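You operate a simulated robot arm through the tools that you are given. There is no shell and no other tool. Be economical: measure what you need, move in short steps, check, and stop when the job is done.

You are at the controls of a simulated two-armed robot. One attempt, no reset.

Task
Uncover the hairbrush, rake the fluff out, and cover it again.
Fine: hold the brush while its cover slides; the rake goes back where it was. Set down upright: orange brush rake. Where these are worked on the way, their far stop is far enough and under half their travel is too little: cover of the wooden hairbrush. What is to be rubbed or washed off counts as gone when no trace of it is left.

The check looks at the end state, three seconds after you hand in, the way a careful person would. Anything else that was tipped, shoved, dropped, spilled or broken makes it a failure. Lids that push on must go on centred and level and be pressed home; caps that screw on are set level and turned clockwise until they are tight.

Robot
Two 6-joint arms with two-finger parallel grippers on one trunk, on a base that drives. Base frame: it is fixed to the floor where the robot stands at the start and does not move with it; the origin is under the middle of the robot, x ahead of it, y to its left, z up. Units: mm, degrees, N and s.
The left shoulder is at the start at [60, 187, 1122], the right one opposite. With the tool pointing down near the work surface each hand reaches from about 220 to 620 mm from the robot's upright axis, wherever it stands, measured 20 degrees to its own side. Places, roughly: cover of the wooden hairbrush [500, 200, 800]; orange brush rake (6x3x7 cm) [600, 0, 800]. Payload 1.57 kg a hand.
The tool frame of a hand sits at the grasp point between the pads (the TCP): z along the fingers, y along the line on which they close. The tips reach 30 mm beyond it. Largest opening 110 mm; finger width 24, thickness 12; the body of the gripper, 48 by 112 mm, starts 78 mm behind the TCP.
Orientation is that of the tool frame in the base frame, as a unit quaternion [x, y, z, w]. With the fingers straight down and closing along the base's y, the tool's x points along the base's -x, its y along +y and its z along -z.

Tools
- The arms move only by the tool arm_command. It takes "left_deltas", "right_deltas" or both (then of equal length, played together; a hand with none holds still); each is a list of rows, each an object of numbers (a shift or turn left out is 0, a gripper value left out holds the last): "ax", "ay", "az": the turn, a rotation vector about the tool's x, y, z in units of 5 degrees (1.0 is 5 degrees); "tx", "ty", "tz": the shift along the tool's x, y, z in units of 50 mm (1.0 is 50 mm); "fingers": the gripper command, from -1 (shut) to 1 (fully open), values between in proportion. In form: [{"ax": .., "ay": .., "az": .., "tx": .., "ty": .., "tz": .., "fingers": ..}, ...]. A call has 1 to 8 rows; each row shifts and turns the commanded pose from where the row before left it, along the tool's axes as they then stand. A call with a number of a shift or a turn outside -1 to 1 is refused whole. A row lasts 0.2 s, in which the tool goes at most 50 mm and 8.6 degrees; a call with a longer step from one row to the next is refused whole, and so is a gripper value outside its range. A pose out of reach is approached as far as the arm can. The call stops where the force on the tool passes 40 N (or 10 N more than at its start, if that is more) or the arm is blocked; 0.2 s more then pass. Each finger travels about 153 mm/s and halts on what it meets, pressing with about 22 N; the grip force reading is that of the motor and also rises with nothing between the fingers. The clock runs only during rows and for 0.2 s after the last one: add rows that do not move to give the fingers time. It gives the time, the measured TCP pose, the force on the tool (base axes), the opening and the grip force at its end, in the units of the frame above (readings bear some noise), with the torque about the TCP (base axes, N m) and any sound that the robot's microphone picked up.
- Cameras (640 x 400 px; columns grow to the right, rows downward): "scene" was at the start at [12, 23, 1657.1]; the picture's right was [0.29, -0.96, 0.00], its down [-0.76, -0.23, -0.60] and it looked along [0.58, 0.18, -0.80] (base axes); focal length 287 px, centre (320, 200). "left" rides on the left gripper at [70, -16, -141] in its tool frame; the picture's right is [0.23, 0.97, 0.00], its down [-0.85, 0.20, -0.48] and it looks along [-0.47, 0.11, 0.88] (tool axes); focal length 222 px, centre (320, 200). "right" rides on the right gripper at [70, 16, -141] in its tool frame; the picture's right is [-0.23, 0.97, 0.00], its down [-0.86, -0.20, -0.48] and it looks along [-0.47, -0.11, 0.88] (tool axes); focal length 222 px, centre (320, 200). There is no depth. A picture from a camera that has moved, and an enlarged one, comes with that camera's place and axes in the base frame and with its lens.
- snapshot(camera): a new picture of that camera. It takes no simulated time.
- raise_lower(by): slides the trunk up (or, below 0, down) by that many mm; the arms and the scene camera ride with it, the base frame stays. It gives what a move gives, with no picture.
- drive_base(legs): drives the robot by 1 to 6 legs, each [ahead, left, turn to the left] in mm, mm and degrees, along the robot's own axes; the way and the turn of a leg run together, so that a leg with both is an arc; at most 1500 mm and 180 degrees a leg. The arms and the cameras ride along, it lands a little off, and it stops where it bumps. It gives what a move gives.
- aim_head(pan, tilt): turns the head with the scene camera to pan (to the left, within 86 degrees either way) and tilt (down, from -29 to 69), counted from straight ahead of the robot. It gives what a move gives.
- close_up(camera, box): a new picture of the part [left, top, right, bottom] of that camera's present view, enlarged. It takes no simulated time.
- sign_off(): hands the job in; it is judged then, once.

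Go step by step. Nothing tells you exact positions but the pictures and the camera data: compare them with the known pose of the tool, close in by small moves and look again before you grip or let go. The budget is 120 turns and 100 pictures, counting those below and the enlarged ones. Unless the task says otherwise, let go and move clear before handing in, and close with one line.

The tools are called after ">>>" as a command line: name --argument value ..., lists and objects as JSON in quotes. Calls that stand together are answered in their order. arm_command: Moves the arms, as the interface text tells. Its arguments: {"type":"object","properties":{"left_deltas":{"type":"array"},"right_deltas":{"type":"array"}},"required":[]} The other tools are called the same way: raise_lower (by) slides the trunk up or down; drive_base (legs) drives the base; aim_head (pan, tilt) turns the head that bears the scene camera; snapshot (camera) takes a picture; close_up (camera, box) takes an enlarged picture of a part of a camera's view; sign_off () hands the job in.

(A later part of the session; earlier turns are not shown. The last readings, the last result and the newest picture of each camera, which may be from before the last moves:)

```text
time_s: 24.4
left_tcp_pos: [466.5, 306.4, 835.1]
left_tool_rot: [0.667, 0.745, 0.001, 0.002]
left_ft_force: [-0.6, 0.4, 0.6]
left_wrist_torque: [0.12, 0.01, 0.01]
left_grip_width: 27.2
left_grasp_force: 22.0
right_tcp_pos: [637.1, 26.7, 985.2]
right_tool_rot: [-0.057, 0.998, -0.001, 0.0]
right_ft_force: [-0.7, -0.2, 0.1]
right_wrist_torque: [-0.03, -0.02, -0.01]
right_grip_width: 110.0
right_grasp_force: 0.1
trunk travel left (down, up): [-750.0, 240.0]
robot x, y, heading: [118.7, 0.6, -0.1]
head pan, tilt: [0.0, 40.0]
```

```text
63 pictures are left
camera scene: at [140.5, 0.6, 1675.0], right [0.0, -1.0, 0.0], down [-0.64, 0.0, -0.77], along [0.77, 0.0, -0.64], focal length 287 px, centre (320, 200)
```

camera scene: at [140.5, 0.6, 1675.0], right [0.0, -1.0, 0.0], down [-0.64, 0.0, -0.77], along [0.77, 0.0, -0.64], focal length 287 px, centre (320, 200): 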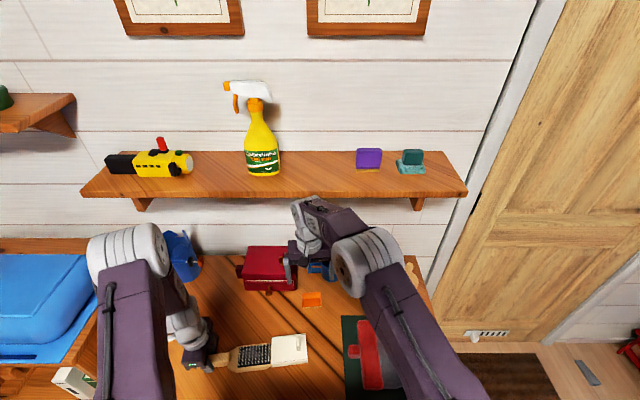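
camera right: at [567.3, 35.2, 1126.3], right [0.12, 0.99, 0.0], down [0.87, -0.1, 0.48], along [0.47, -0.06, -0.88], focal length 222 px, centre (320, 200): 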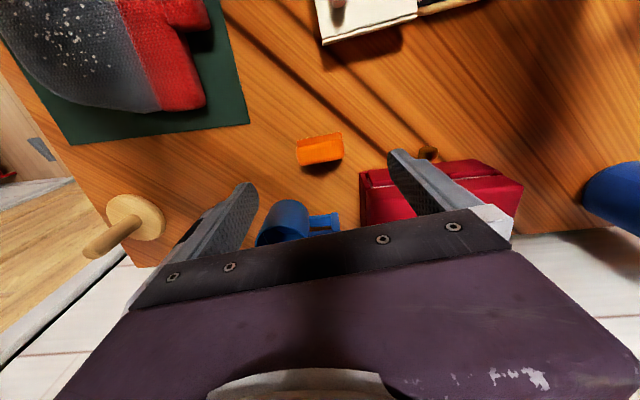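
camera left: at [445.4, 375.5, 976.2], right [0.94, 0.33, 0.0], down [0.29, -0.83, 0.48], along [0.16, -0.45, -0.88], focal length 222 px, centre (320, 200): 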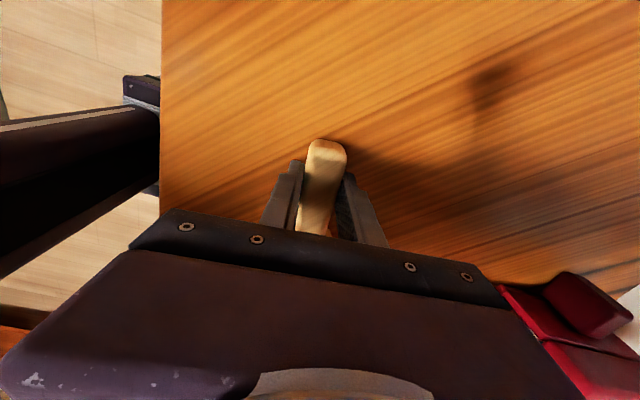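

The rake is right beneath, at about (637, 26). Going down around it.

>>> arm_command --right_deltas '[{"tz": 0.9}, {"tz": 0.9}, {}]'

>>> snapshot --camera "right"

>>> close_up --camera "scene" --box '[260, 230, 380, 320]'

```text
time_s: 25.1
left_tcp_pos: [470.7, 307.5, 833.8]
left_tool_rot: [0.667, 0.745, 0.001, 0.0]
left_ft_force: [1.6, 0.7, -1.4]
left_wrist_torque: [-0.06, 0.03, 0.03]
left_grip_width: 27.4
left_grasp_force: 21.7
right_tcp_pos: [643.0, 27.3, 893.5]
right_tool_rot: [-0.056, 0.998, 0.0, 0.0]
right_ft_force: [-0.7, -1.0, -0.5]
right_wrist_torque: [-0.01, 0.0, 0.02]
right_grip_width: 110.2
right_grasp_force: 0.1
trunk travel left (down, up): [-750.0, 240.0]
robot x, y, heading: [116.7, 1.8, 0.0]
head pan, tilt: [0.0, 40.0]
```

```text
62 pictures are left
camera right: at [572.4, 36.4, 1035.2], right [0.12, 0.99, 0.0], down [0.87, -0.1, 0.48], along [0.48, -0.06, -0.88], focal length 222 px, centre (320, 200)
```

right: 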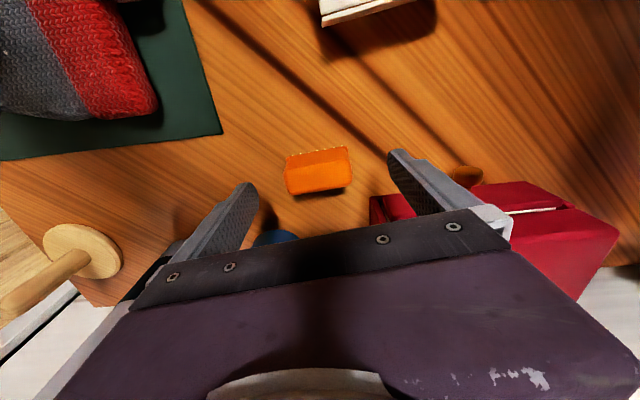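

```text
4.44 times, centred on (320, 275) of scene
camera zoom: at [146.3, 1.3, 1675.1], right [0.0, -1.0, 0.0], down [-0.64, 0.0, -0.77], along [0.77, 0.0, -0.64], focal length 1275 px, centre (320, -133)
```

zoom: 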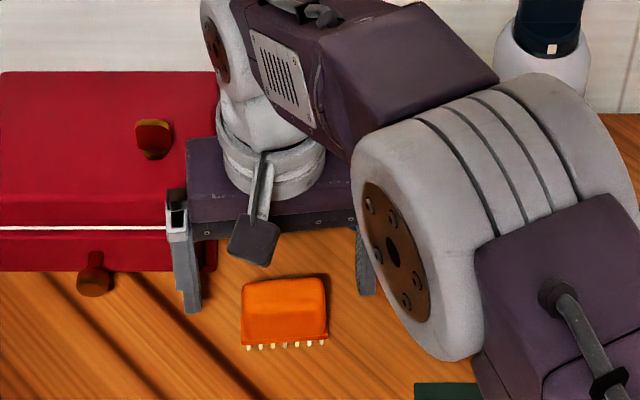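

Descending further, aligned; look again before closing.

>>> arm_command --right_deltas '[{"tz": 0.4}, {}]'

>>> close_up --camera "right" --box '[220, 120, 420, 245]'

>>> close_up --camera "scene" --box '[280, 240, 360, 320]'

```text
time_s: 25.8
left_tcp_pos: [469.5, 306.2, 833.8]
left_tool_rot: [0.667, 0.745, 0.001, 0.0]
left_ft_force: [0.1, 0.4, 0.1]
left_wrist_torque: [0.01, 0.05, 0.02]
left_grip_width: 27.5
left_grasp_force: 22.3
right_tcp_pos: [642.2, 27.8, 872.9]
right_tool_rot: [-0.056, 0.998, 0.001, 0.0]
right_ft_force: [0.0, 0.2, 0.3]
right_wrist_torque: [-0.02, -0.02, 0.01]
right_grip_width: 110.0
right_grasp_force: 0.2
trunk travel left (down, up): [-750.0, 240.0]
robot x, y, heading: [120.5, -0.3, -0.1]
head pan, tilt: [0.0, 40.0]
```

```text
3.20 times, centred on (320, 182) of right
camera zoom: at [571.9, 36.0, 1015.3], right [0.12, 0.99, 0.0], down [0.87, -0.1, 0.48], along [0.48, -0.06, -0.88], focal length 711 px, centre (320, 256)
```

zoom: 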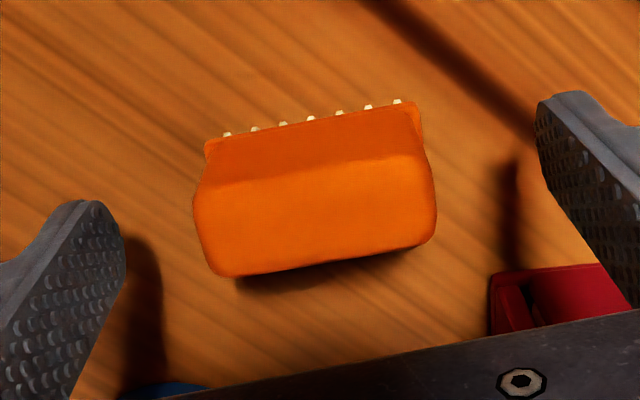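

```text
5.00 times, centred on (320, 280) of scene
camera zoom: at [146.0, 1.3, 1675.1], right [0.0, -1.0, 0.0], down [-0.64, 0.0, -0.77], along [0.77, 0.0, -0.64], focal length 1434 px, centre (320, -200)
```

zoom: 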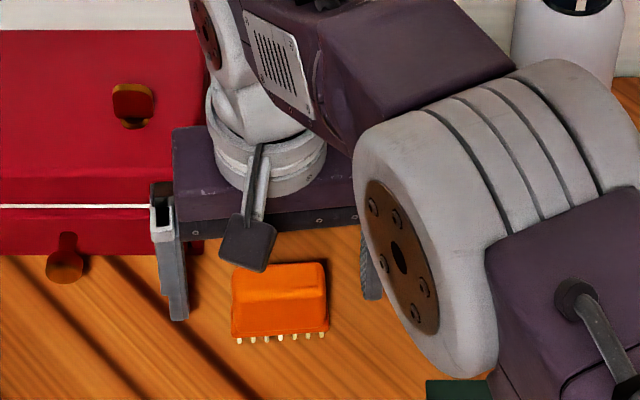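

The rake's body is about 60 wide, top near z 850. I lower so the tips reach z ~813 and close.

>>> arm_command --right_deltas '[{"tx": -0.06, "ty": -0.03, "tz": 0.3}, {"tz": 0.3}, {}]'

>>> arm_command --right_deltas '[{"fingers": 0.4}, {"fingers": 0.2}, {"fingers": 0.0}, {"fingers": -1}, {}, {}]'

>>> close_up --camera "right" --box '[220, 120, 420, 245]'

>>> close_up --camera "scene" --box '[280, 240, 360, 320]'

```text
time_s: 26.6
left_tcp_pos: [470.4, 306.4, 833.9]
left_tool_rot: [0.666, 0.746, 0.0, -0.001]
left_ft_force: [-0.1, 0.4, 0.3]
left_wrist_torque: [0.02, 0.01, 0.03]
left_grip_width: 27.1
left_grasp_force: 21.8
right_tcp_pos: [644.7, 25.6, 844.6]
right_tool_rot: [-0.056, 0.998, -0.001, 0.0]
right_ft_force: [0.2, 0.1, -0.2]
right_wrist_torque: [-0.03, -0.01, -0.03]
right_grip_width: 110.0
right_grasp_force: 0.0
trunk travel left (down, up): [-750.0, 240.0]
robot x, y, heading: [118.1, -2.7, -0.1]
head pan, tilt: [0.0, 40.0]
```

```text
time_s: 27.9
left_tcp_pos: [470.4, 306.9, 832.5]
left_tool_rot: [0.667, 0.745, 0.001, 0.0]
left_ft_force: [-0.2, 0.4, 0.5]
left_wrist_torque: [0.04, 0.04, 0.0]
left_grip_width: 27.5
left_grasp_force: 21.9
right_tcp_pos: [644.3, 26.4, 844.1]
right_tool_rot: [-0.055, 0.998, 0.0, 0.0]
right_ft_force: [-0.4, 0.0, 0.5]
right_wrist_torque: [0.0, 0.01, 0.02]
right_grip_width: 59.6
right_grasp_force: 22.0
trunk travel left (down, up): [-750.0, 240.0]
robot x, y, heading: [120.8, -1.3, -0.2]
head pan, tilt: [0.0, 40.0]
```

```text
3.20 times, centred on (320, 182) of right
camera zoom: at [574.7, 35.0, 986.0], right [0.12, 0.99, 0.0], down [0.87, -0.1, 0.48], along [0.48, -0.06, -0.88], focal length 711 px, centre (320, 256)
```

zoom: 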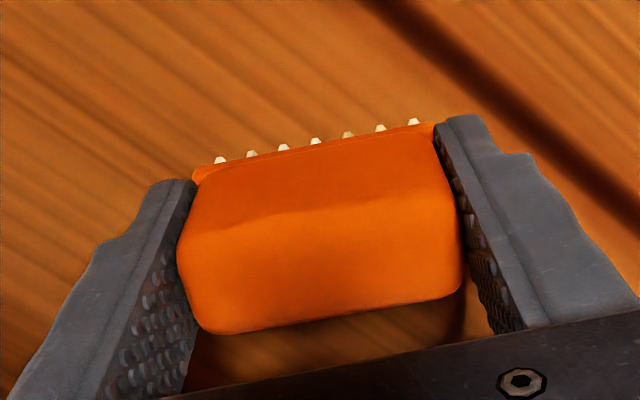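

```text
5.00 times, centred on (320, 280) of scene
camera zoom: at [146.1, 1.4, 1675.1], right [0.0, -1.0, 0.0], down [-0.64, 0.0, -0.77], along [0.77, 0.0, -0.64], focal length 1434 px, centre (320, -200)
```

zoom: 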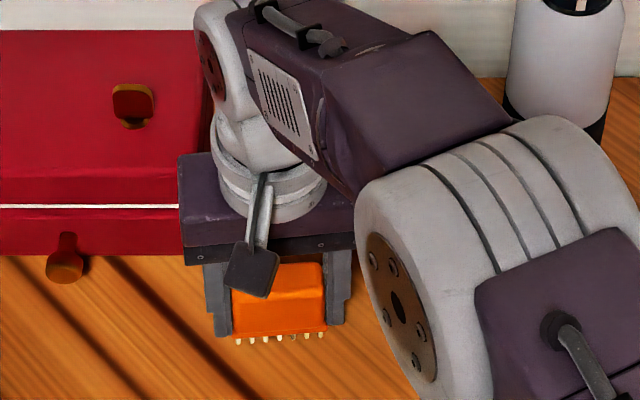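

Rake gripped (59.6 mm), return pose noted: TCP (644.3, 26.4, 844.1). Lifting it and carrying it above the pad, then turning it 90°.

>>> arm_command --right_deltas '[{"tz": -0.5}, {"tz": -1}, {"tz": -0.9}, {"tx": 0.556, "ty": 0.743}, {"tx": 0.556, "ty": 0.743}, {"tx": 0.556, "ty": 0.743}, {"tx": 0.556, "ty": 0.743}, {"tx": 0.556, "ty": 0.743}]'

>>> arm_command --right_deltas '[{"az": -1}, {"az": -1}, {"az": -1}, {"az": -1}, {"az": -1}, {"az": -1}, {"az": -1}, {"az": -1}]'

>>> arm_command --right_deltas '[{"az": -1}, {"az": -1}, {"az": -1}, {"az": -1}, {"az": -1}, {"az": -1}, {"az": -1}, {"az": -1}]'

>>> arm_command --right_deltas '[{"az": -1}, {"az": -1}, {}]'

>>> snapshot --camera "right"

>>> snapshot --camera "scene"

```text
time_s: 29.8
left_tcp_pos: [468.6, 308.2, 833.8]
left_tool_rot: [0.666, 0.746, 0.001, 0.001]
left_ft_force: [-0.8, 1.1, -0.3]
left_wrist_torque: [0.17, 0.05, 0.01]
left_grip_width: 27.4
left_grasp_force: 22.2
right_tcp_pos: [484.3, 197.3, 965.9]
right_tool_rot: [-0.056, 0.998, -0.001, 0.0]
right_ft_force: [0.2, -0.2, 0.0]
right_wrist_torque: [-0.01, -0.03, 0.02]
right_grip_width: 59.5
right_grasp_force: 21.6
trunk travel left (down, up): [-750.0, 240.0]
robot x, y, heading: [123.3, 2.5, -0.1]
head pan, tilt: [0.0, 40.0]
```

```text
time_s: 31.6
left_tcp_pos: [471.0, 306.7, 834.7]
left_tool_rot: [0.667, 0.745, 0.0, 0.0]
left_ft_force: [-0.4, 0.1, -0.2]
left_wrist_torque: [0.0, 0.01, -0.03]
left_grip_width: 27.3
left_grasp_force: 22.6
right_tcp_pos: [484.8, 195.9, 964.2]
right_tool_rot: [-0.395, 0.919, 0.001, 0.001]
right_ft_force: [0.8, -0.5, 0.0]
right_wrist_torque: [-0.01, -0.01, -0.01]
right_grip_width: 59.8
right_grasp_force: 22.4
trunk travel left (down, up): [-750.0, 240.0]
robot x, y, heading: [115.2, 2.7, -0.2]
head pan, tilt: [0.0, 40.0]
```

```text
time_s: 33.4
left_tcp_pos: [470.5, 306.8, 833.9]
left_tool_rot: [0.667, 0.745, 0.001, 0.0]
left_ft_force: [-0.5, 1.0, 0.0]
left_wrist_torque: [0.02, 0.03, 0.02]
left_grip_width: 27.5
left_grasp_force: 22.3
right_tcp_pos: [486.1, 196.0, 965.3]
right_tool_rot: [-0.685, 0.729, 0.0, 0.0]
right_ft_force: [-0.9, 0.8, -0.4]
right_wrist_torque: [0.0, 0.0, 0.03]
right_grip_width: 59.8
right_grasp_force: 21.5
trunk travel left (down, up): [-750.0, 240.0]
robot x, y, heading: [119.2, 1.5, -0.0]
head pan, tilt: [0.0, 40.0]
```

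```text
time_s: 34.1
left_tcp_pos: [470.2, 306.6, 833.6]
left_tool_rot: [0.666, 0.746, 0.0, 0.0]
left_ft_force: [0.1, -0.7, -0.1]
left_wrist_torque: [-0.01, 0.02, -0.01]
left_grip_width: 27.5
left_grasp_force: 21.9
right_tcp_pos: [486.3, 194.8, 964.4]
right_tool_rot: [0.746, -0.666, -0.001, 0.0]
right_ft_force: [0.6, -1.3, -1.0]
right_wrist_torque: [0.0, -0.03, -0.01]
right_grip_width: 59.8
right_grasp_force: 21.9
trunk travel left (down, up): [-750.0, 240.0]
robot x, y, heading: [119.1, -0.8, -0.1]
head pan, tilt: [0.0, 40.0]
```

```text
56 pictures are left
camera right: at [478.7, 124.3, 1105.4], right [-0.99, 0.12, 0.0], down [0.1, 0.87, 0.48], along [0.06, 0.48, -0.88], focal length 222 px, centre (320, 200)
```

right: 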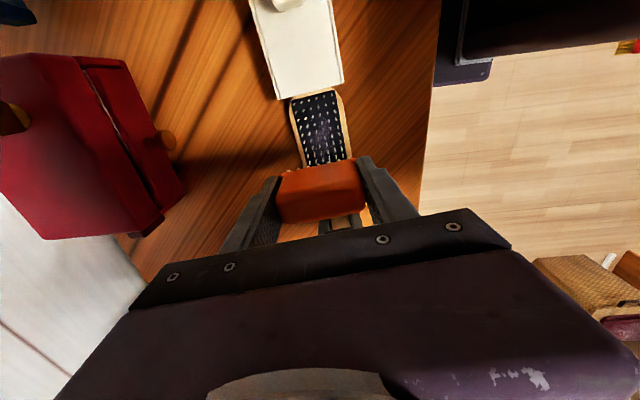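

```text
55 pictures are left
camera scene: at [146.1, 1.5, 1675.1], right [0.0, -1.0, 0.0], down [-0.64, 0.0, -0.77], along [0.77, 0.0, -0.64], focal length 287 px, centre (320, 200)
```

scene: 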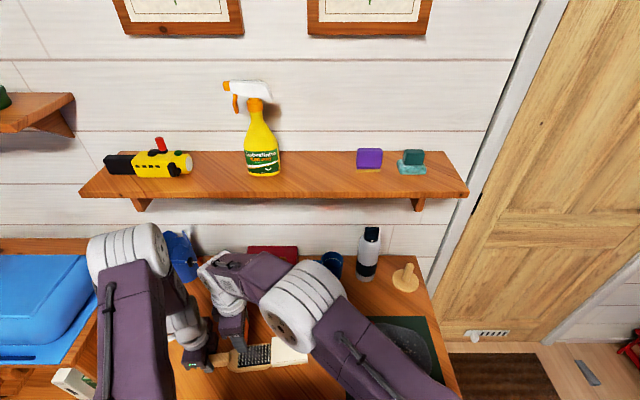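

The rake hangs across the brush axis, camera sees the pad. Close-up for alignment.

>>> close_up --camera "right" --box '[250, 70, 410, 190]'

>>> aim_head --pan 12 --tilt 60

>>> close_up --camera "scene" --box '[240, 150, 360, 250]'

```text
3.33 times, centred on (330, 130) of right
camera zoom: at [478.7, 124.3, 1105.4], right [-0.99, 0.12, 0.0], down [0.1, 0.87, 0.48], along [0.06, 0.48, -0.88], focal length 740 px, centre (287, 433)
```

zoom: 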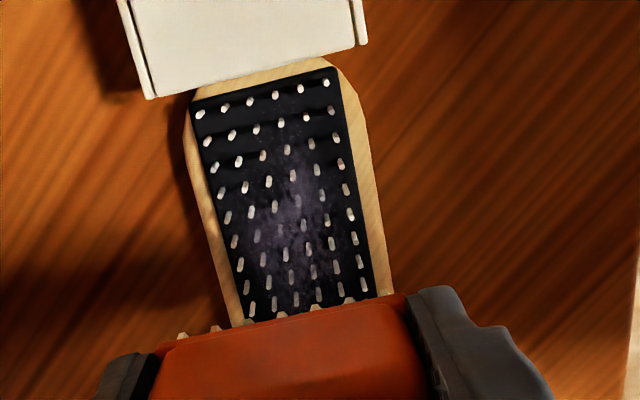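

```text
time_s: 35.0
left_tcp_pos: [469.7, 306.8, 833.4]
left_tool_rot: [0.666, 0.746, -0.001, 0.0]
left_ft_force: [-0.8, 0.0, 0.3]
left_wrist_torque: [-0.02, 0.0, -0.01]
left_grip_width: 27.7
left_grasp_force: 21.7
right_tcp_pos: [486.8, 194.9, 964.0]
right_tool_rot: [0.746, -0.666, 0.0, 0.0]
right_ft_force: [-0.7, -0.3, -0.6]
right_wrist_torque: [0.0, 0.0, -0.01]
right_grip_width: 60.0
right_grasp_force: 22.8
trunk travel left (down, up): [-750.0, 240.0]
robot x, y, heading: [119.8, 0.7, -0.3]
head pan, tilt: [12.0, 60.0]
```

```text
4.00 times, centred on (300, 200) of scene
camera zoom: at [126.3, 15.3, 1648.5], right [0.21, -0.98, 0.0], down [-0.85, -0.18, -0.5], along [0.49, 0.1, -0.87], focal length 1147 px, centre (400, 200)
```

zoom: 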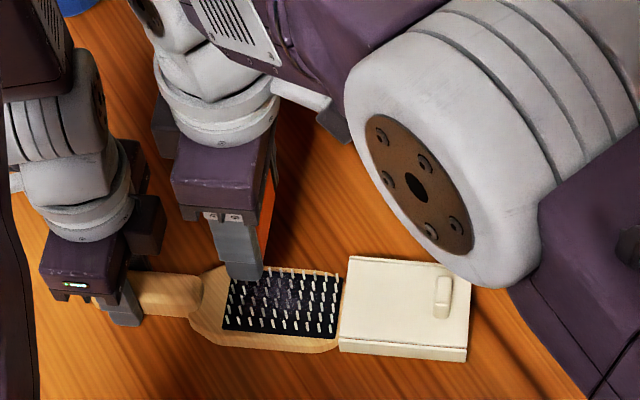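

The rake is aligned within 2-3 mm with the pad's centre line. I shift it to the handle end of the pad and lower to just above the bristles.

>>> arm_command --right_deltas '[{"tx": -0.48, "ty": 0.05}, {"tz": 0.8}, {"tz": 0.7}, {}]'

>>> close_up --camera "right" --box '[240, 90, 400, 210]'

>>> close_up --camera "scene" --box '[260, 180, 340, 250]'

```text
time_s: 36.0
left_tcp_pos: [469.8, 306.5, 834.2]
left_tool_rot: [0.666, 0.746, 0.0, -0.001]
left_ft_force: [-0.3, 0.7, 1.3]
left_wrist_torque: [-0.05, 0.02, 0.02]
left_grip_width: 27.3
left_grasp_force: 22.0
right_tcp_pos: [481.2, 218.4, 888.8]
right_tool_rot: [0.745, -0.667, 0.0, 0.001]
right_ft_force: [0.4, -0.2, -0.7]
right_wrist_torque: [-0.01, -0.03, -0.01]
right_grip_width: 59.6
right_grasp_force: 21.6
trunk travel left (down, up): [-750.0, 240.0]
robot x, y, heading: [121.4, -2.7, -0.2]
head pan, tilt: [12.0, 60.0]
```

```text
3.33 times, centred on (320, 150) of right
camera zoom: at [472.9, 147.9, 1029.8], right [-0.99, 0.12, 0.0], down [0.1, 0.87, 0.48], along [0.06, 0.48, -0.88], focal length 740 px, centre (320, 367)
```

zoom: 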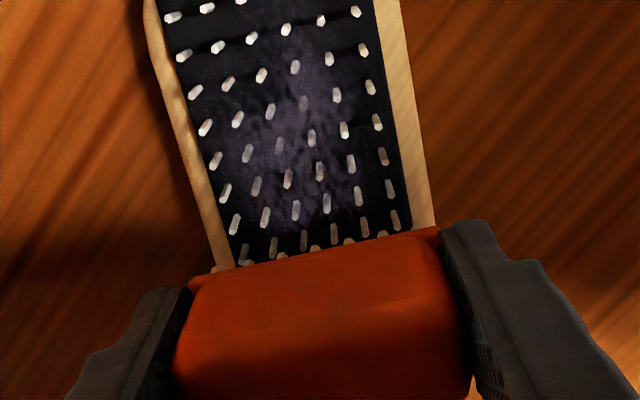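

```text
5.71 times, centred on (300, 215) of scene
camera zoom: at [126.2, 15.4, 1648.4], right [0.21, -0.98, 0.0], down [-0.85, -0.18, -0.5], along [0.49, 0.1, -0.87], focal length 1639 px, centre (434, 114)
```

zoom: 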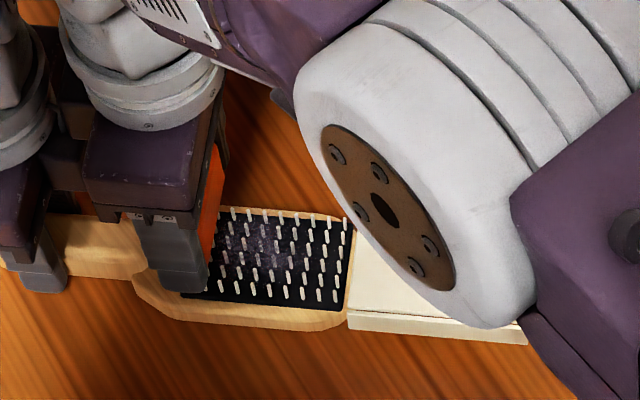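

Aligned. Lowering in small steps to feel contact.

>>> arm_command --right_deltas '[{"tz": 0.2}, {}]'

>>> arm_command --right_deltas '[{"tz": 0.08}, {}]'

>>> close_up --camera "scene" --box '[260, 180, 340, 250]'

>>> close_up --camera "right" --box '[240, 90, 400, 210]'

```text
time_s: 36.6
left_tcp_pos: [469.6, 306.6, 833.4]
left_tool_rot: [0.666, 0.746, 0.0, 0.001]
left_ft_force: [2.4, 4.3, -9.9]
left_wrist_torque: [0.15, -0.03, 0.18]
left_grip_width: 27.3
left_grasp_force: 22.3
right_tcp_pos: [480.5, 219.7, 880.9]
right_tool_rot: [0.745, -0.667, 0.0, -0.002]
right_ft_force: [-2.1, -3.7, 18.3]
right_wrist_torque: [-0.16, 0.12, -0.05]
right_grip_width: 59.4
right_grasp_force: 22.4
trunk travel left (down, up): [-750.0, 240.0]
robot x, y, heading: [122.0, 3.3, -0.1]
head pan, tilt: [12.0, 60.0]
```

```text
time_s: 37.2
left_tcp_pos: [468.9, 306.4, 834.7]
left_tool_rot: [0.667, 0.745, 0.001, 0.0]
left_ft_force: [1.7, -1.3, -7.9]
left_wrist_torque: [-0.15, -0.08, 0.25]
left_grip_width: 27.4
left_grasp_force: 22.3
right_tcp_pos: [481.0, 220.0, 877.0]
right_tool_rot: [0.746, -0.666, 0.0, -0.001]
right_ft_force: [0.3, 2.4, 18.9]
right_wrist_torque: [0.13, 0.07, 0.04]
right_grip_width: 59.3
right_grasp_force: 21.6
trunk travel left (down, up): [-750.0, 240.0]
robot x, y, heading: [120.8, 1.0, -0.2]
head pan, tilt: [12.0, 60.0]
```

```text
5.71 times, centred on (300, 215) of scene
camera zoom: at [125.2, 15.3, 1648.5], right [0.21, -0.98, 0.0], down [-0.85, -0.18, -0.5], along [0.49, 0.1, -0.87], focal length 1639 px, centre (434, 114)
```

zoom: 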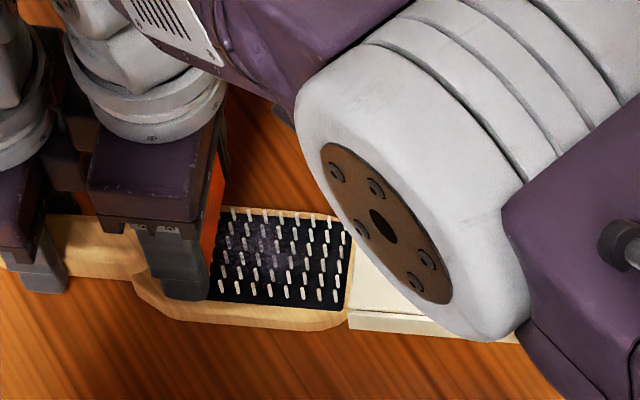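

```text
3.33 times, centred on (320, 150) of right
camera zoom: at [473.0, 148.4, 1017.0], right [-0.99, 0.12, 0.0], down [0.1, 0.87, 0.48], along [0.06, 0.48, -0.88], focal length 740 px, centre (320, 367)
```

zoom: 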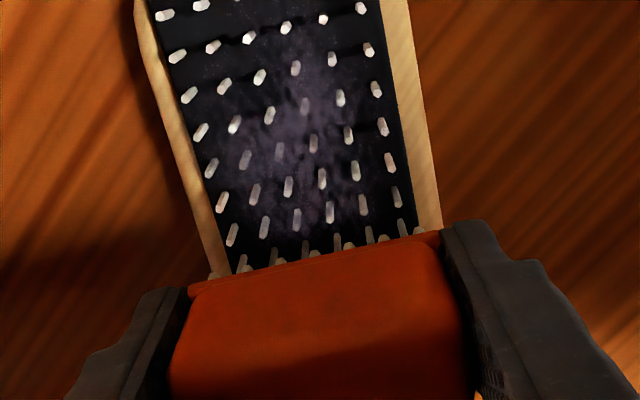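

Contact is made with ~19 N. Now the stroke along the pad away from the handle.

>>> arm_command --right_deltas '[{"tx": 0.2}, {"tx": 0.2}, {"tx": 0.2}, {"tx": 0.2}, {}]'

>>> close_up --camera "scene" --box '[260, 180, 340, 250]'

```text
time_s: 38.4
left_tcp_pos: [468.9, 307.5, 833.6]
left_tool_rot: [0.667, 0.745, 0.0, 0.0]
left_ft_force: [0.2, -5.1, -1.5]
left_wrist_torque: [-0.16, 0.01, 0.01]
left_grip_width: 27.1
left_grasp_force: 21.9
right_tcp_pos: [484.5, 179.0, 875.4]
right_tool_rot: [0.745, -0.667, 0.001, 0.0]
right_ft_force: [-1.6, 6.4, 12.4]
right_wrist_torque: [0.28, 0.02, -0.05]
right_grip_width: 59.5
right_grasp_force: 22.4
trunk travel left (down, up): [-750.0, 240.0]
robot x, y, heading: [118.6, 0.9, -0.0]
head pan, tilt: [12.0, 60.0]
```

```text
5.71 times, centred on (300, 215) of scene
camera zoom: at [125.0, 15.1, 1648.4], right [0.21, -0.98, 0.0], down [-0.85, -0.18, -0.5], along [0.49, 0.1, -0.87], focal length 1639 px, centre (434, 114)
```

zoom: 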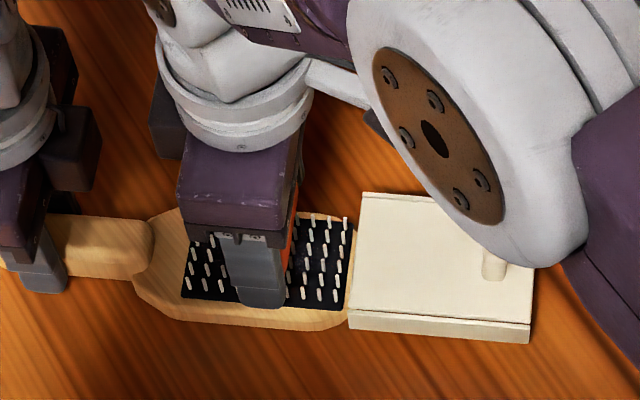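

The swept part looks clean. Continuing the stroke.

>>> arm_command --right_deltas '[{"tx": 0.2}, {"tx": 0.2}, {"tx": 0.16}, {}]'

>>> arm_command --right_deltas '[{"tz": -0.4}, {"tz": -0.6}, {"tx": -0.5}, {"tx": -0.3}, {}]'

>>> close_up --camera "right" --box '[240, 60, 400, 200]'

>>> close_up --camera "scene" --box '[260, 180, 340, 250]'

```text
time_s: 39.4
left_tcp_pos: [469.8, 306.0, 834.0]
left_tool_rot: [0.667, 0.745, 0.001, 0.001]
left_ft_force: [0.7, -2.9, 0.6]
left_wrist_torque: [-0.31, 0.01, 0.0]
left_grip_width: 27.2
left_grasp_force: 22.1
right_tcp_pos: [487.2, 150.4, 874.8]
right_tool_rot: [0.746, -0.666, 0.0, 0.0]
right_ft_force: [-1.0, 2.6, 6.2]
right_wrist_torque: [0.12, 0.02, 0.01]
right_grip_width: 59.5
right_grasp_force: 21.9
trunk travel left (down, up): [-750.0, 240.0]
robot x, y, heading: [119.7, 2.9, -0.2]
head pan, tilt: [12.0, 60.0]
```

```text
time_s: 40.6
left_tcp_pos: [469.5, 306.5, 833.2]
left_tool_rot: [0.666, 0.746, 0.0, 0.0]
left_ft_force: [-0.3, -0.5, 1.2]
left_wrist_torque: [0.05, 0.03, -0.01]
left_grip_width: 27.4
left_grasp_force: 22.2
right_tcp_pos: [483.1, 190.8, 924.7]
right_tool_rot: [0.746, -0.666, 0.0, 0.0]
right_ft_force: [-0.2, 0.2, -1.4]
right_wrist_torque: [0.01, 0.0, -0.02]
right_grip_width: 59.7
right_grasp_force: 21.9
trunk travel left (down, up): [-750.0, 240.0]
robot x, y, heading: [119.3, -2.3, -0.4]
head pan, tilt: [12.0, 60.0]
```

```text
2.86 times, centred on (320, 130) of right
camera zoom: at [475.9, 120.3, 1066.4], right [-0.99, 0.12, 0.0], down [0.1, 0.87, 0.48], along [0.06, 0.47, -0.88], focal length 635 px, centre (320, 400)
```

zoom: 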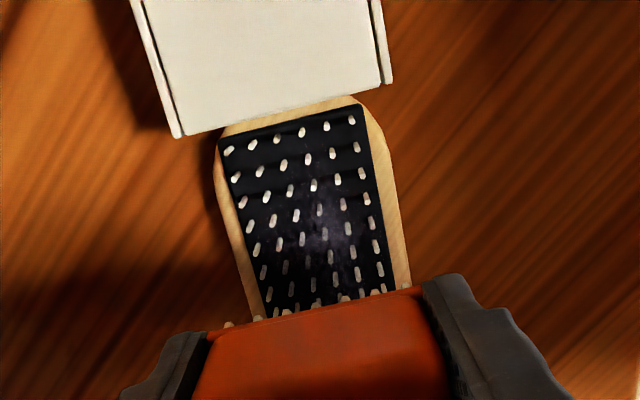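

```text
5.71 times, centred on (300, 215) of scene
camera zoom: at [126.1, 15.3, 1648.4], right [0.21, -0.98, 0.0], down [-0.85, -0.18, -0.5], along [0.49, 0.1, -0.87], focal length 1639 px, centre (434, 114)
```

zoom: 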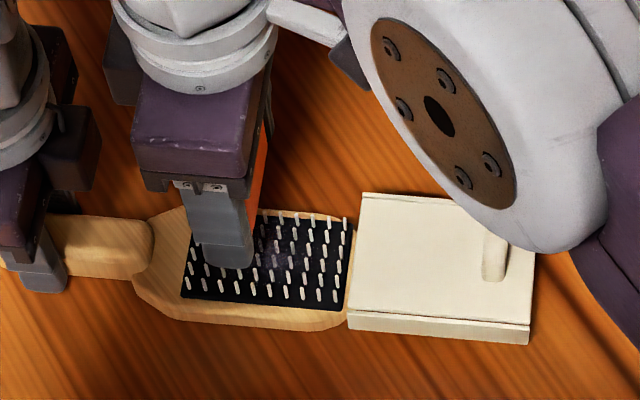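

Fainter, but some fluff remains around y 160-195. Second pass with a bit more pressure, and a back stroke.

>>> arm_command --right_deltas '[{"tx": -0.54}, {"tz": 0.8}, {"tz": 0.22}, {"tx": 0.2}, {"tx": 0.2}, {"tx": 0.2}, {"tx": 0.2}, {"tx": 0.2}]'

>>> arm_command --right_deltas '[{"tx": 0.2}, {"tx": 0.16}, {"tx": -0.2}, {"tx": -0.2}, {"tx": -0.2}, {"tx": -0.2}, {"tx": -0.2}, {"tx": -0.2}]'

>>> arm_command --right_deltas '[{"tx": 0.2}, {"tx": 0.2}, {"tx": 0.2}, {"tx": 0.2}, {"tx": 0.2}, {"tx": 0.2}, {}]'

>>> arm_command --right_deltas '[{"tz": -0.5}, {"tz": -0.6}, {"tx": -0.5}, {"tx": -0.5}, {"tx": -0.5}, {}]'

>>> close_up --camera "right" --box '[240, 60, 400, 200]'

```text
time_s: 42.4
left_tcp_pos: [469.8, 306.7, 834.0]
left_tool_rot: [0.667, 0.745, 0.0, 0.0]
left_ft_force: [1.7, -6.7, -2.2]
left_wrist_torque: [0.14, 0.02, 0.25]
left_grip_width: 27.5
left_grasp_force: 22.2
right_tcp_pos: [487.0, 168.7, 874.5]
right_tool_rot: [0.746, -0.666, 0.0, -0.001]
right_ft_force: [0.9, 8.4, 16.2]
right_wrist_torque: [0.31, 0.05, -0.03]
right_grip_width: 59.4
right_grasp_force: 21.6
trunk travel left (down, up): [-750.0, 240.0]
robot x, y, heading: [122.4, -0.8, -0.2]
head pan, tilt: [12.0, 60.0]
```

```text
time_s: 44.2
left_tcp_pos: [470.2, 306.6, 833.8]
left_tool_rot: [0.667, 0.745, 0.0, 0.001]
left_ft_force: [-0.5, 0.8, 2.1]
left_wrist_torque: [-0.32, 0.01, 0.03]
left_grip_width: 27.7
left_grasp_force: 22.3
right_tcp_pos: [481.8, 210.0, 873.2]
right_tool_rot: [0.746, -0.666, 0.0, -0.001]
right_ft_force: [0.2, -1.1, 1.4]
right_wrist_torque: [-0.02, 0.0, 0.02]
right_grip_width: 59.6
right_grasp_force: 21.5
trunk travel left (down, up): [-750.0, 240.0]
robot x, y, heading: [117.5, 1.7, -0.0]
head pan, tilt: [12.0, 60.0]
```

```text
time_s: 45.8
left_tcp_pos: [469.0, 305.4, 834.0]
left_tool_rot: [0.667, 0.745, 0.0, 0.0]
left_ft_force: [-0.5, 0.3, 1.0]
left_wrist_torque: [-0.03, 0.0, -0.02]
left_grip_width: 27.5
left_grasp_force: 22.6
right_tcp_pos: [488.7, 151.1, 874.1]
right_tool_rot: [0.745, -0.667, -0.001, -0.001]
right_ft_force: [0.5, 1.1, 1.7]
right_wrist_torque: [0.01, 0.03, -0.01]
right_grip_width: 59.6
right_grasp_force: 22.2
trunk travel left (down, up): [-750.0, 240.0]
robot x, y, heading: [118.3, -0.0, -0.3]
head pan, tilt: [12.0, 60.0]
```

```text
time_s: 47.2
left_tcp_pos: [469.9, 306.6, 833.5]
left_tool_rot: [0.667, 0.745, 0.0, 0.0]
left_ft_force: [0.0, 0.8, 1.9]
left_wrist_torque: [-0.02, 0.03, -0.03]
left_grip_width: 27.3
left_grasp_force: 21.8
right_tcp_pos: [480.3, 225.4, 929.5]
right_tool_rot: [0.746, -0.666, 0.001, 0.0]
right_ft_force: [-0.2, -0.8, -1.0]
right_wrist_torque: [0.0, 0.03, -0.02]
right_grip_width: 59.4
right_grasp_force: 22.0
trunk travel left (down, up): [-750.0, 240.0]
robot x, y, heading: [118.8, 2.6, 0.1]
head pan, tilt: [12.0, 60.0]
```

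```text
2.86 times, centred on (320, 130) of right
camera zoom: at [472.4, 154.6, 1070.6], right [-0.99, 0.12, 0.0], down [0.1, 0.87, 0.48], along [0.06, 0.47, -0.88], focal length 635 px, centre (320, 400)
```

zoom: 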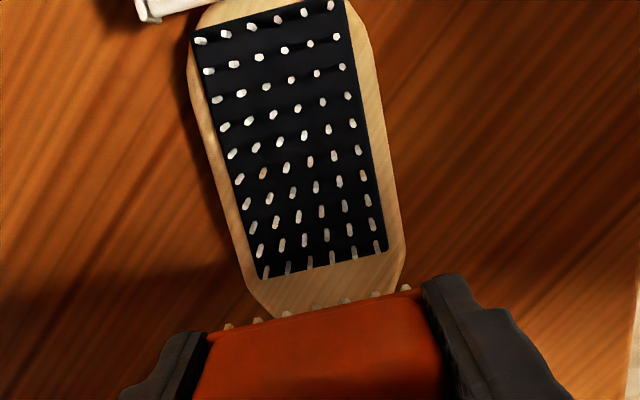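

The pad now looks clean. I check it and the rake's seat in the grip more closely.

>>> close_up --camera "right" --box '[280, 60, 350, 135]'

>>> close_up --camera "right" --box '[220, 120, 420, 245]'

>>> close_up --camera "scene" --box '[250, 170, 350, 250]'

```text
5.33 times, centred on (315, 98) of right
camera zoom: at [472.4, 154.6, 1070.6], right [-0.99, 0.12, 0.0], down [0.1, 0.87, 0.48], along [0.06, 0.47, -0.88], focal length 1185 px, centre (347, 747)
```

zoom: 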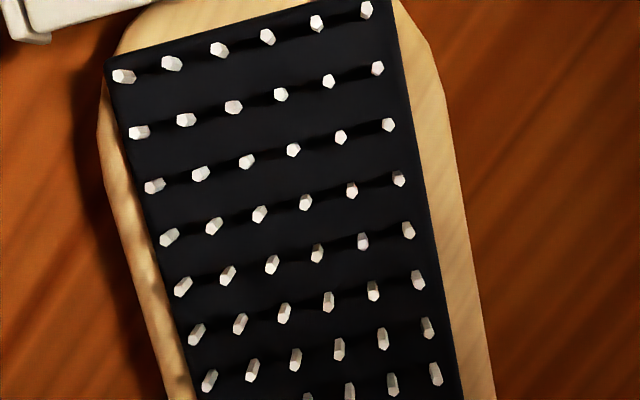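

```text
3.20 times, centred on (320, 182) of right
camera zoom: at [472.4, 154.6, 1070.6], right [-0.99, 0.12, 0.0], down [0.1, 0.87, 0.48], along [0.06, 0.47, -0.88], focal length 711 px, centre (320, 256)
```

zoom: 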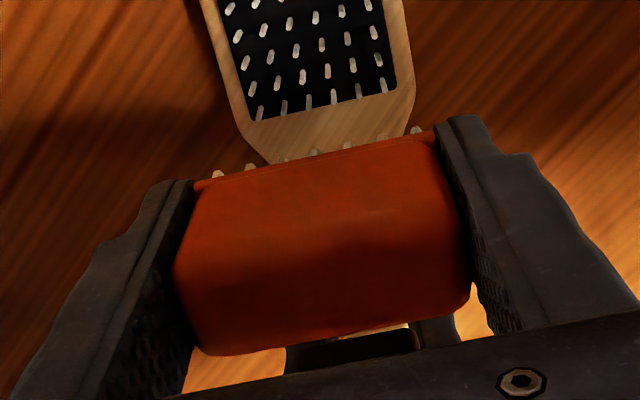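

```text
5.00 times, centred on (300, 210) of scene
camera zoom: at [126.0, 15.2, 1648.4], right [0.21, -0.98, 0.0], down [-0.85, -0.18, -0.5], along [0.49, 0.1, -0.87], focal length 1434 px, centre (420, 150)
```

zoom: 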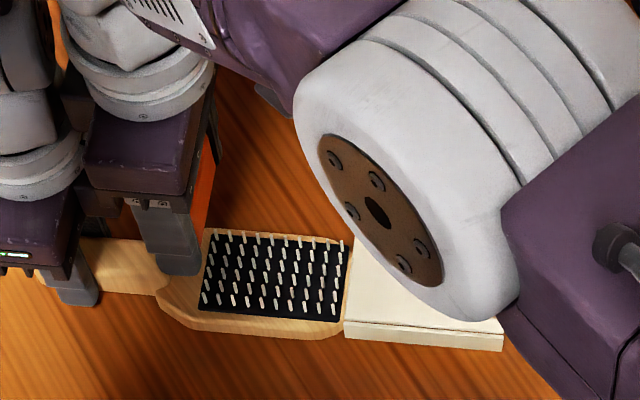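

The pad is clean with no trace. The rake has slid a few mm up in the grip, so I'll set it down by feel. Lifting and turning back.

>>> arm_command --right_deltas '[{"tz": -0.8, "tx": 0.5}, {"az": 1}, {"az": 1}, {"az": 1}, {"az": 1}, {"az": 1}, {"az": 1}, {"az": 1}]'

>>> arm_command --right_deltas '[{"az": 1}, {"az": 1}, {"az": 1}, {"az": 1}, {"az": 1}, {"az": 1}, {"az": 1}, {"az": 1}]'

>>> arm_command --right_deltas '[{"az": 1}, {"az": 1}, {"az": 1}, {}, {}]'

```text
time_s: 49.0
left_tcp_pos: [469.8, 307.1, 832.7]
left_tool_rot: [0.667, 0.745, 0.0, 0.001]
left_ft_force: [-0.1, -0.4, 1.6]
left_wrist_torque: [0.01, 0.02, 0.04]
left_grip_width: 27.2
left_grasp_force: 22.5
right_tcp_pos: [482.7, 200.8, 969.1]
right_tool_rot: [-0.51, 0.86, 0.001, 0.0]
right_ft_force: [0.0, 0.7, -1.6]
right_wrist_torque: [0.01, 0.01, 0.01]
right_grip_width: 59.5
right_grasp_force: 22.5
trunk travel left (down, up): [-750.0, 240.0]
robot x, y, heading: [114.7, -2.1, 0.0]
head pan, tilt: [12.0, 60.0]
```

```text
time_s: 50.8
left_tcp_pos: [469.3, 305.9, 833.8]
left_tool_rot: [0.667, 0.745, 0.0, 0.0]
left_ft_force: [-0.8, -0.5, 0.9]
left_wrist_torque: [-0.01, 0.01, -0.02]
left_grip_width: 27.5
left_grasp_force: 22.4
right_tcp_pos: [481.8, 200.8, 970.0]
right_tool_rot: [-0.184, 0.983, 0.0, 0.0]
right_ft_force: [-0.1, 0.0, -0.6]
right_wrist_torque: [-0.01, -0.02, 0.0]
right_grip_width: 59.5
right_grasp_force: 21.9
trunk travel left (down, up): [-750.0, 240.0]
robot x, y, heading: [117.8, 0.3, -0.0]
head pan, tilt: [12.0, 60.0]
```

```text
time_s: 52.0
left_tcp_pos: [469.5, 306.6, 834.2]
left_tool_rot: [0.666, 0.746, 0.0, 0.0]
left_ft_force: [0.0, 1.1, 0.3]
left_wrist_torque: [0.01, 0.01, 0.01]
left_grip_width: 27.4
left_grasp_force: 21.2
right_tcp_pos: [483.1, 200.3, 969.0]
right_tool_rot: [-0.056, 0.998, 0.0, -0.001]
right_ft_force: [-0.6, -0.2, -0.9]
right_wrist_torque: [-0.02, -0.02, 0.01]
right_grip_width: 59.4
right_grasp_force: 21.8
trunk travel left (down, up): [-750.0, 240.0]
robot x, y, heading: [120.8, 1.7, 0.1]
head pan, tilt: [12.0, 60.0]
```

Moving back over the rake's place and down to just above the table.

>>> arm_command --right_deltas '[{"tx": -0.563, "ty": -0.764}, {"tx": -0.563, "ty": -0.764}, {"tx": -0.563, "ty": -0.764}, {"tx": -0.563, "ty": -0.764}, {"tx": -0.563, "ty": -0.764}, {"tz": 0.9}, {"tz": 0.9}, {}]'

>>> snapshot --camera "right"

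>>> close_up --camera "scene" --box '[310, 140, 400, 210]'

```text
time_s: 53.8
left_tcp_pos: [470.8, 306.3, 835.0]
left_tool_rot: [0.666, 0.746, 0.0, 0.0]
left_ft_force: [0.3, 0.6, 1.1]
left_wrist_torque: [-0.05, 0.03, 0.02]
left_grip_width: 27.4
left_grasp_force: 22.4
right_tcp_pos: [645.1, 25.8, 879.3]
right_tool_rot: [-0.055, 0.998, 0.001, 0.001]
right_ft_force: [-0.5, -0.6, -1.1]
right_wrist_torque: [0.01, -0.03, -0.01]
right_grip_width: 59.3
right_grasp_force: 22.1
trunk travel left (down, up): [-750.0, 240.0]
robot x, y, heading: [119.6, 0.6, -0.1]
head pan, tilt: [12.0, 60.0]
```

```text
41 pictures are left
camera right: at [574.1, 34.6, 1020.1], right [0.12, 0.99, 0.0], down [0.87, -0.1, 0.48], along [0.48, -0.06, -0.88], focal length 222 px, centre (320, 200)
```

right: 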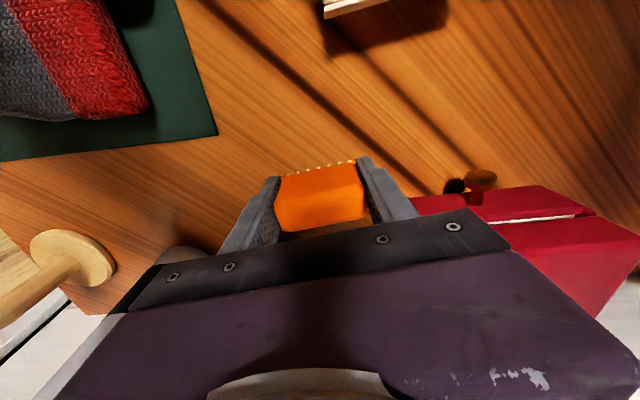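

```text
5.71 times, centred on (355, 175) of scene
camera zoom: at [126.2, 15.1, 1648.4], right [0.21, -0.98, 0.0], down [-0.85, -0.18, -0.5], along [0.49, 0.1, -0.87], focal length 1639 px, centre (120, 343)
```

zoom: 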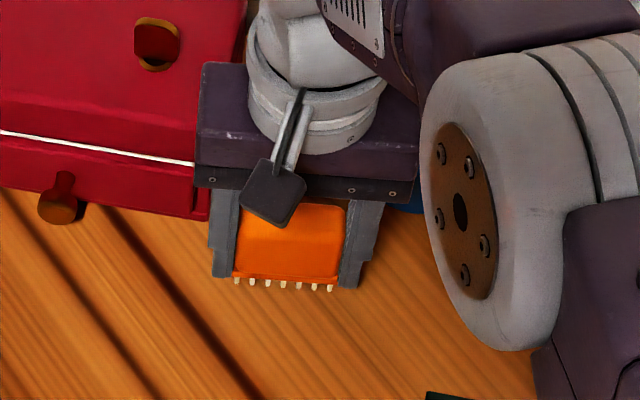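

Back over its place. Lowering in steps until contact.

>>> arm_command --right_deltas '[{"tx": 0.01, "tz": 0.4}, {"tz": 0.22}, {}]'

>>> arm_command --right_deltas '[{"tz": 0.05}, {"tz": 0.04}, {}]'

```text
time_s: 54.6
left_tcp_pos: [469.6, 307.1, 833.1]
left_tool_rot: [0.666, 0.746, 0.0, 0.0]
left_ft_force: [-0.2, -0.8, 0.5]
left_wrist_torque: [0.0, 0.03, 0.02]
left_grip_width: 27.4
left_grasp_force: 22.2
right_tcp_pos: [644.1, 27.9, 848.9]
right_tool_rot: [-0.055, 0.998, 0.0, 0.0]
right_ft_force: [0.4, -0.2, -0.9]
right_wrist_torque: [0.02, 0.01, -0.01]
right_grip_width: 59.6
right_grasp_force: 21.8
trunk travel left (down, up): [-750.0, 240.0]
robot x, y, heading: [119.9, -0.9, 0.0]
head pan, tilt: [12.0, 60.0]
```

```text
time_s: 55.4
left_tcp_pos: [469.1, 305.7, 833.6]
left_tool_rot: [0.667, 0.745, 0.0, 0.0]
left_ft_force: [0.5, 0.7, 1.3]
left_wrist_torque: [0.01, 0.07, 0.02]
left_grip_width: 27.4
left_grasp_force: 21.9
right_tcp_pos: [643.0, 26.4, 843.2]
right_tool_rot: [-0.055, 0.998, 0.0, 0.0]
right_ft_force: [0.5, 0.1, -1.0]
right_wrist_torque: [-0.02, 0.0, 0.02]
right_grip_width: 59.1
right_grasp_force: 21.6
trunk travel left (down, up): [-750.0, 240.0]
robot x, y, heading: [119.7, 0.1, -0.1]
head pan, tilt: [12.0, 60.0]
```

>>> arm_command --right_deltas '[{"tz": 0.04}, {}]'

>>> arm_command --right_deltas '[{"tz": 0.04}, {}]'

>>> close_up --camera "right" --box '[220, 120, 420, 245]'

```text
time_s: 56.0
left_tcp_pos: [469.4, 306.7, 833.3]
left_tool_rot: [0.667, 0.745, 0.0, 0.0]
left_ft_force: [-0.1, 0.0, 1.4]
left_wrist_torque: [-0.01, 0.01, -0.05]
left_grip_width: 27.4
left_grasp_force: 21.7
right_tcp_pos: [644.0, 26.5, 841.0]
right_tool_rot: [-0.056, 0.998, 0.0, -0.001]
right_ft_force: [0.6, 0.6, -1.4]
right_wrist_torque: [-0.01, 0.01, -0.01]
right_grip_width: 59.4
right_grasp_force: 22.5
trunk travel left (down, up): [-750.0, 240.0]
robot x, y, heading: [122.1, -4.3, -0.1]
head pan, tilt: [12.0, 60.0]
```

```text
time_s: 56.6
left_tcp_pos: [470.1, 305.7, 834.7]
left_tool_rot: [0.667, 0.745, 0.0, 0.0]
left_ft_force: [-0.2, -0.1, 0.1]
left_wrist_torque: [-0.03, 0.0, 0.04]
left_grip_width: 27.5
left_grasp_force: 21.9
right_tcp_pos: [642.4, 24.9, 839.9]
right_tool_rot: [-0.055, 0.998, 0.0, 0.0]
right_ft_force: [-0.1, -0.2, -0.8]
right_wrist_torque: [0.04, 0.0, -0.03]
right_grip_width: 59.5
right_grasp_force: 22.1
trunk travel left (down, up): [-750.0, 240.0]
robot x, y, heading: [117.9, 5.7, -0.2]
head pan, tilt: [12.0, 60.0]
```

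```text
3.20 times, centred on (320, 182) of right
camera zoom: at [573.2, 34.2, 981.1], right [0.12, 0.99, 0.0], down [0.87, -0.1, 0.48], along [0.48, -0.06, -0.88], focal length 711 px, centre (320, 256)
```

zoom: 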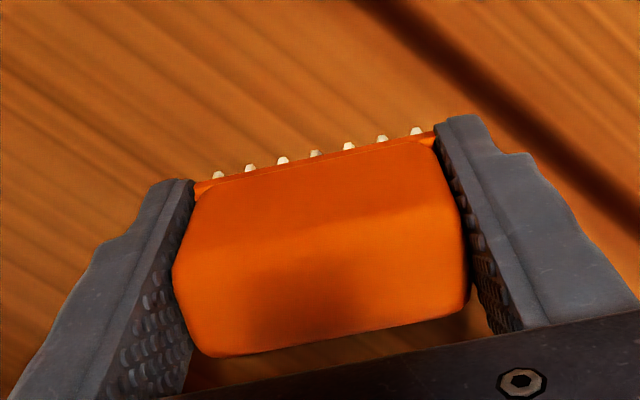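

Still no contact at 839.9; I go on in 2 mm steps.

>>> arm_command --right_deltas '[{"tz": 0.04}, {}]'

>>> arm_command --right_deltas '[{"tz": 0.04}, {}]'

```text
time_s: 57.2
left_tcp_pos: [469.6, 307.3, 834.0]
left_tool_rot: [0.667, 0.745, 0.0, 0.0]
left_ft_force: [0.4, -1.1, 0.6]
left_wrist_torque: [0.09, 0.01, 0.0]
left_grip_width: 27.4
left_grasp_force: 21.5
right_tcp_pos: [642.9, 25.9, 838.8]
right_tool_rot: [-0.056, 0.998, 0.0, 0.0]
right_ft_force: [0.9, 0.3, 2.0]
right_wrist_torque: [0.0, 0.04, 0.01]
right_grip_width: 59.3
right_grasp_force: 22.1
trunk travel left (down, up): [-750.0, 240.0]
robot x, y, heading: [123.6, -0.7, -0.4]
head pan, tilt: [12.0, 60.0]
```

```text
time_s: 57.8
left_tcp_pos: [468.9, 306.1, 836.0]
left_tool_rot: [0.666, 0.746, 0.001, 0.0]
left_ft_force: [-0.4, -0.1, 0.5]
left_wrist_torque: [0.1, 0.03, 0.01]
left_grip_width: 27.4
left_grasp_force: 21.9
right_tcp_pos: [642.5, 24.9, 838.0]
right_tool_rot: [-0.055, 0.998, 0.0, 0.003]
right_ft_force: [1.6, -2.2, 17.2]
right_wrist_torque: [-0.11, -0.04, 0.0]
right_grip_width: 59.5
right_grasp_force: 22.1
trunk travel left (down, up): [-750.0, 240.0]
robot x, y, heading: [117.1, -1.2, -0.2]
head pan, tilt: [12.0, 60.0]
```

Contact with the table. Easing off slightly, releasing, and rising.

>>> arm_command --right_deltas '[{"tz": -0.03}, {"fingers": 0.3}, {"fingers": 0.6}, {"fingers": 0.9}, {}]'

>>> arm_command --right_deltas '[{"tz": -0.5}, {"tz": -1}, {"tz": -1}, {}]'

>>> snapshot --camera "right"

>>> close_up --camera "scene" --box '[310, 140, 400, 210]'

```text
time_s: 59.0
left_tcp_pos: [469.7, 307.3, 833.7]
left_tool_rot: [0.667, 0.745, 0.0, 0.0]
left_ft_force: [-1.7, -0.2, 0.6]
left_wrist_torque: [-0.02, -0.01, -0.05]
left_grip_width: 27.4
left_grasp_force: 22.0
right_tcp_pos: [643.4, 25.6, 837.3]
right_tool_rot: [-0.056, 0.998, -0.001, 0.0]
right_ft_force: [0.0, 0.4, -0.2]
right_wrist_torque: [0.01, 0.0, -0.02]
right_grip_width: 104.5
right_grasp_force: 0.0
trunk travel left (down, up): [-750.0, 240.0]
robot x, y, heading: [120.5, -2.9, -0.2]
head pan, tilt: [12.0, 60.0]
```

```text
time_s: 60.0
left_tcp_pos: [470.5, 306.6, 833.4]
left_tool_rot: [0.666, 0.746, 0.0, 0.001]
left_ft_force: [-1.2, -0.6, 0.2]
left_wrist_torque: [-0.04, -0.06, -0.11]
left_grip_width: 27.4
left_grasp_force: 22.6
right_tcp_pos: [643.7, 26.5, 964.1]
right_tool_rot: [-0.055, 0.998, -0.001, 0.001]
right_ft_force: [-0.1, -0.3, -0.2]
right_wrist_torque: [-0.02, 0.02, -0.02]
right_grip_width: 104.4
right_grasp_force: 0.0
trunk travel left (down, up): [-750.0, 240.0]
robot x, y, heading: [123.8, 2.7, -0.3]
head pan, tilt: [12.0, 60.0]
```

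```text
38 pictures are left
camera right: at [573.9, 34.9, 1105.1], right [0.12, 0.99, 0.0], down [0.87, -0.1, 0.48], along [0.47, -0.06, -0.88], focal length 222 px, centre (320, 200)
```

right: 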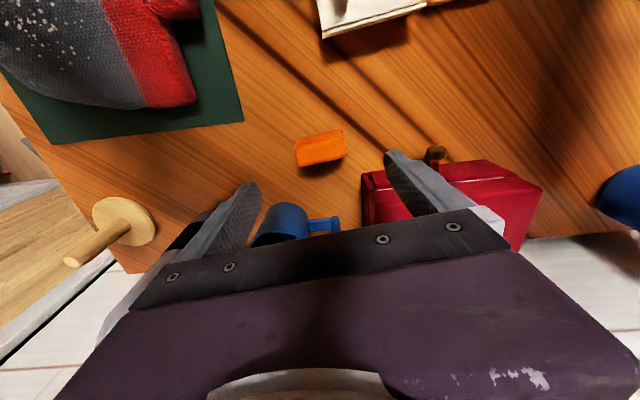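

```text
5.71 times, centred on (355, 175) of scene
camera zoom: at [126.3, 15.2, 1648.4], right [0.21, -0.98, 0.0], down [-0.85, -0.18, -0.5], along [0.49, 0.1, -0.87], focal length 1639 px, centre (120, 343)
```

zoom: 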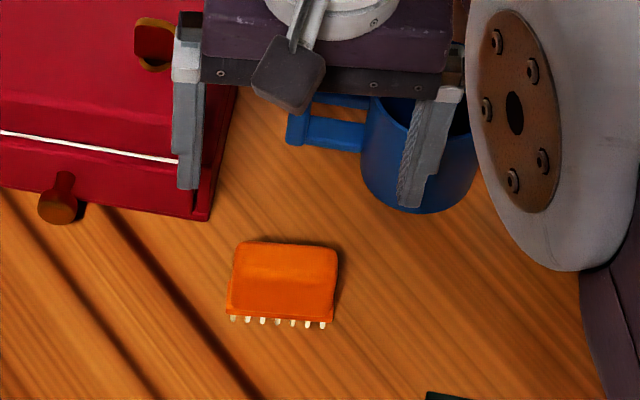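

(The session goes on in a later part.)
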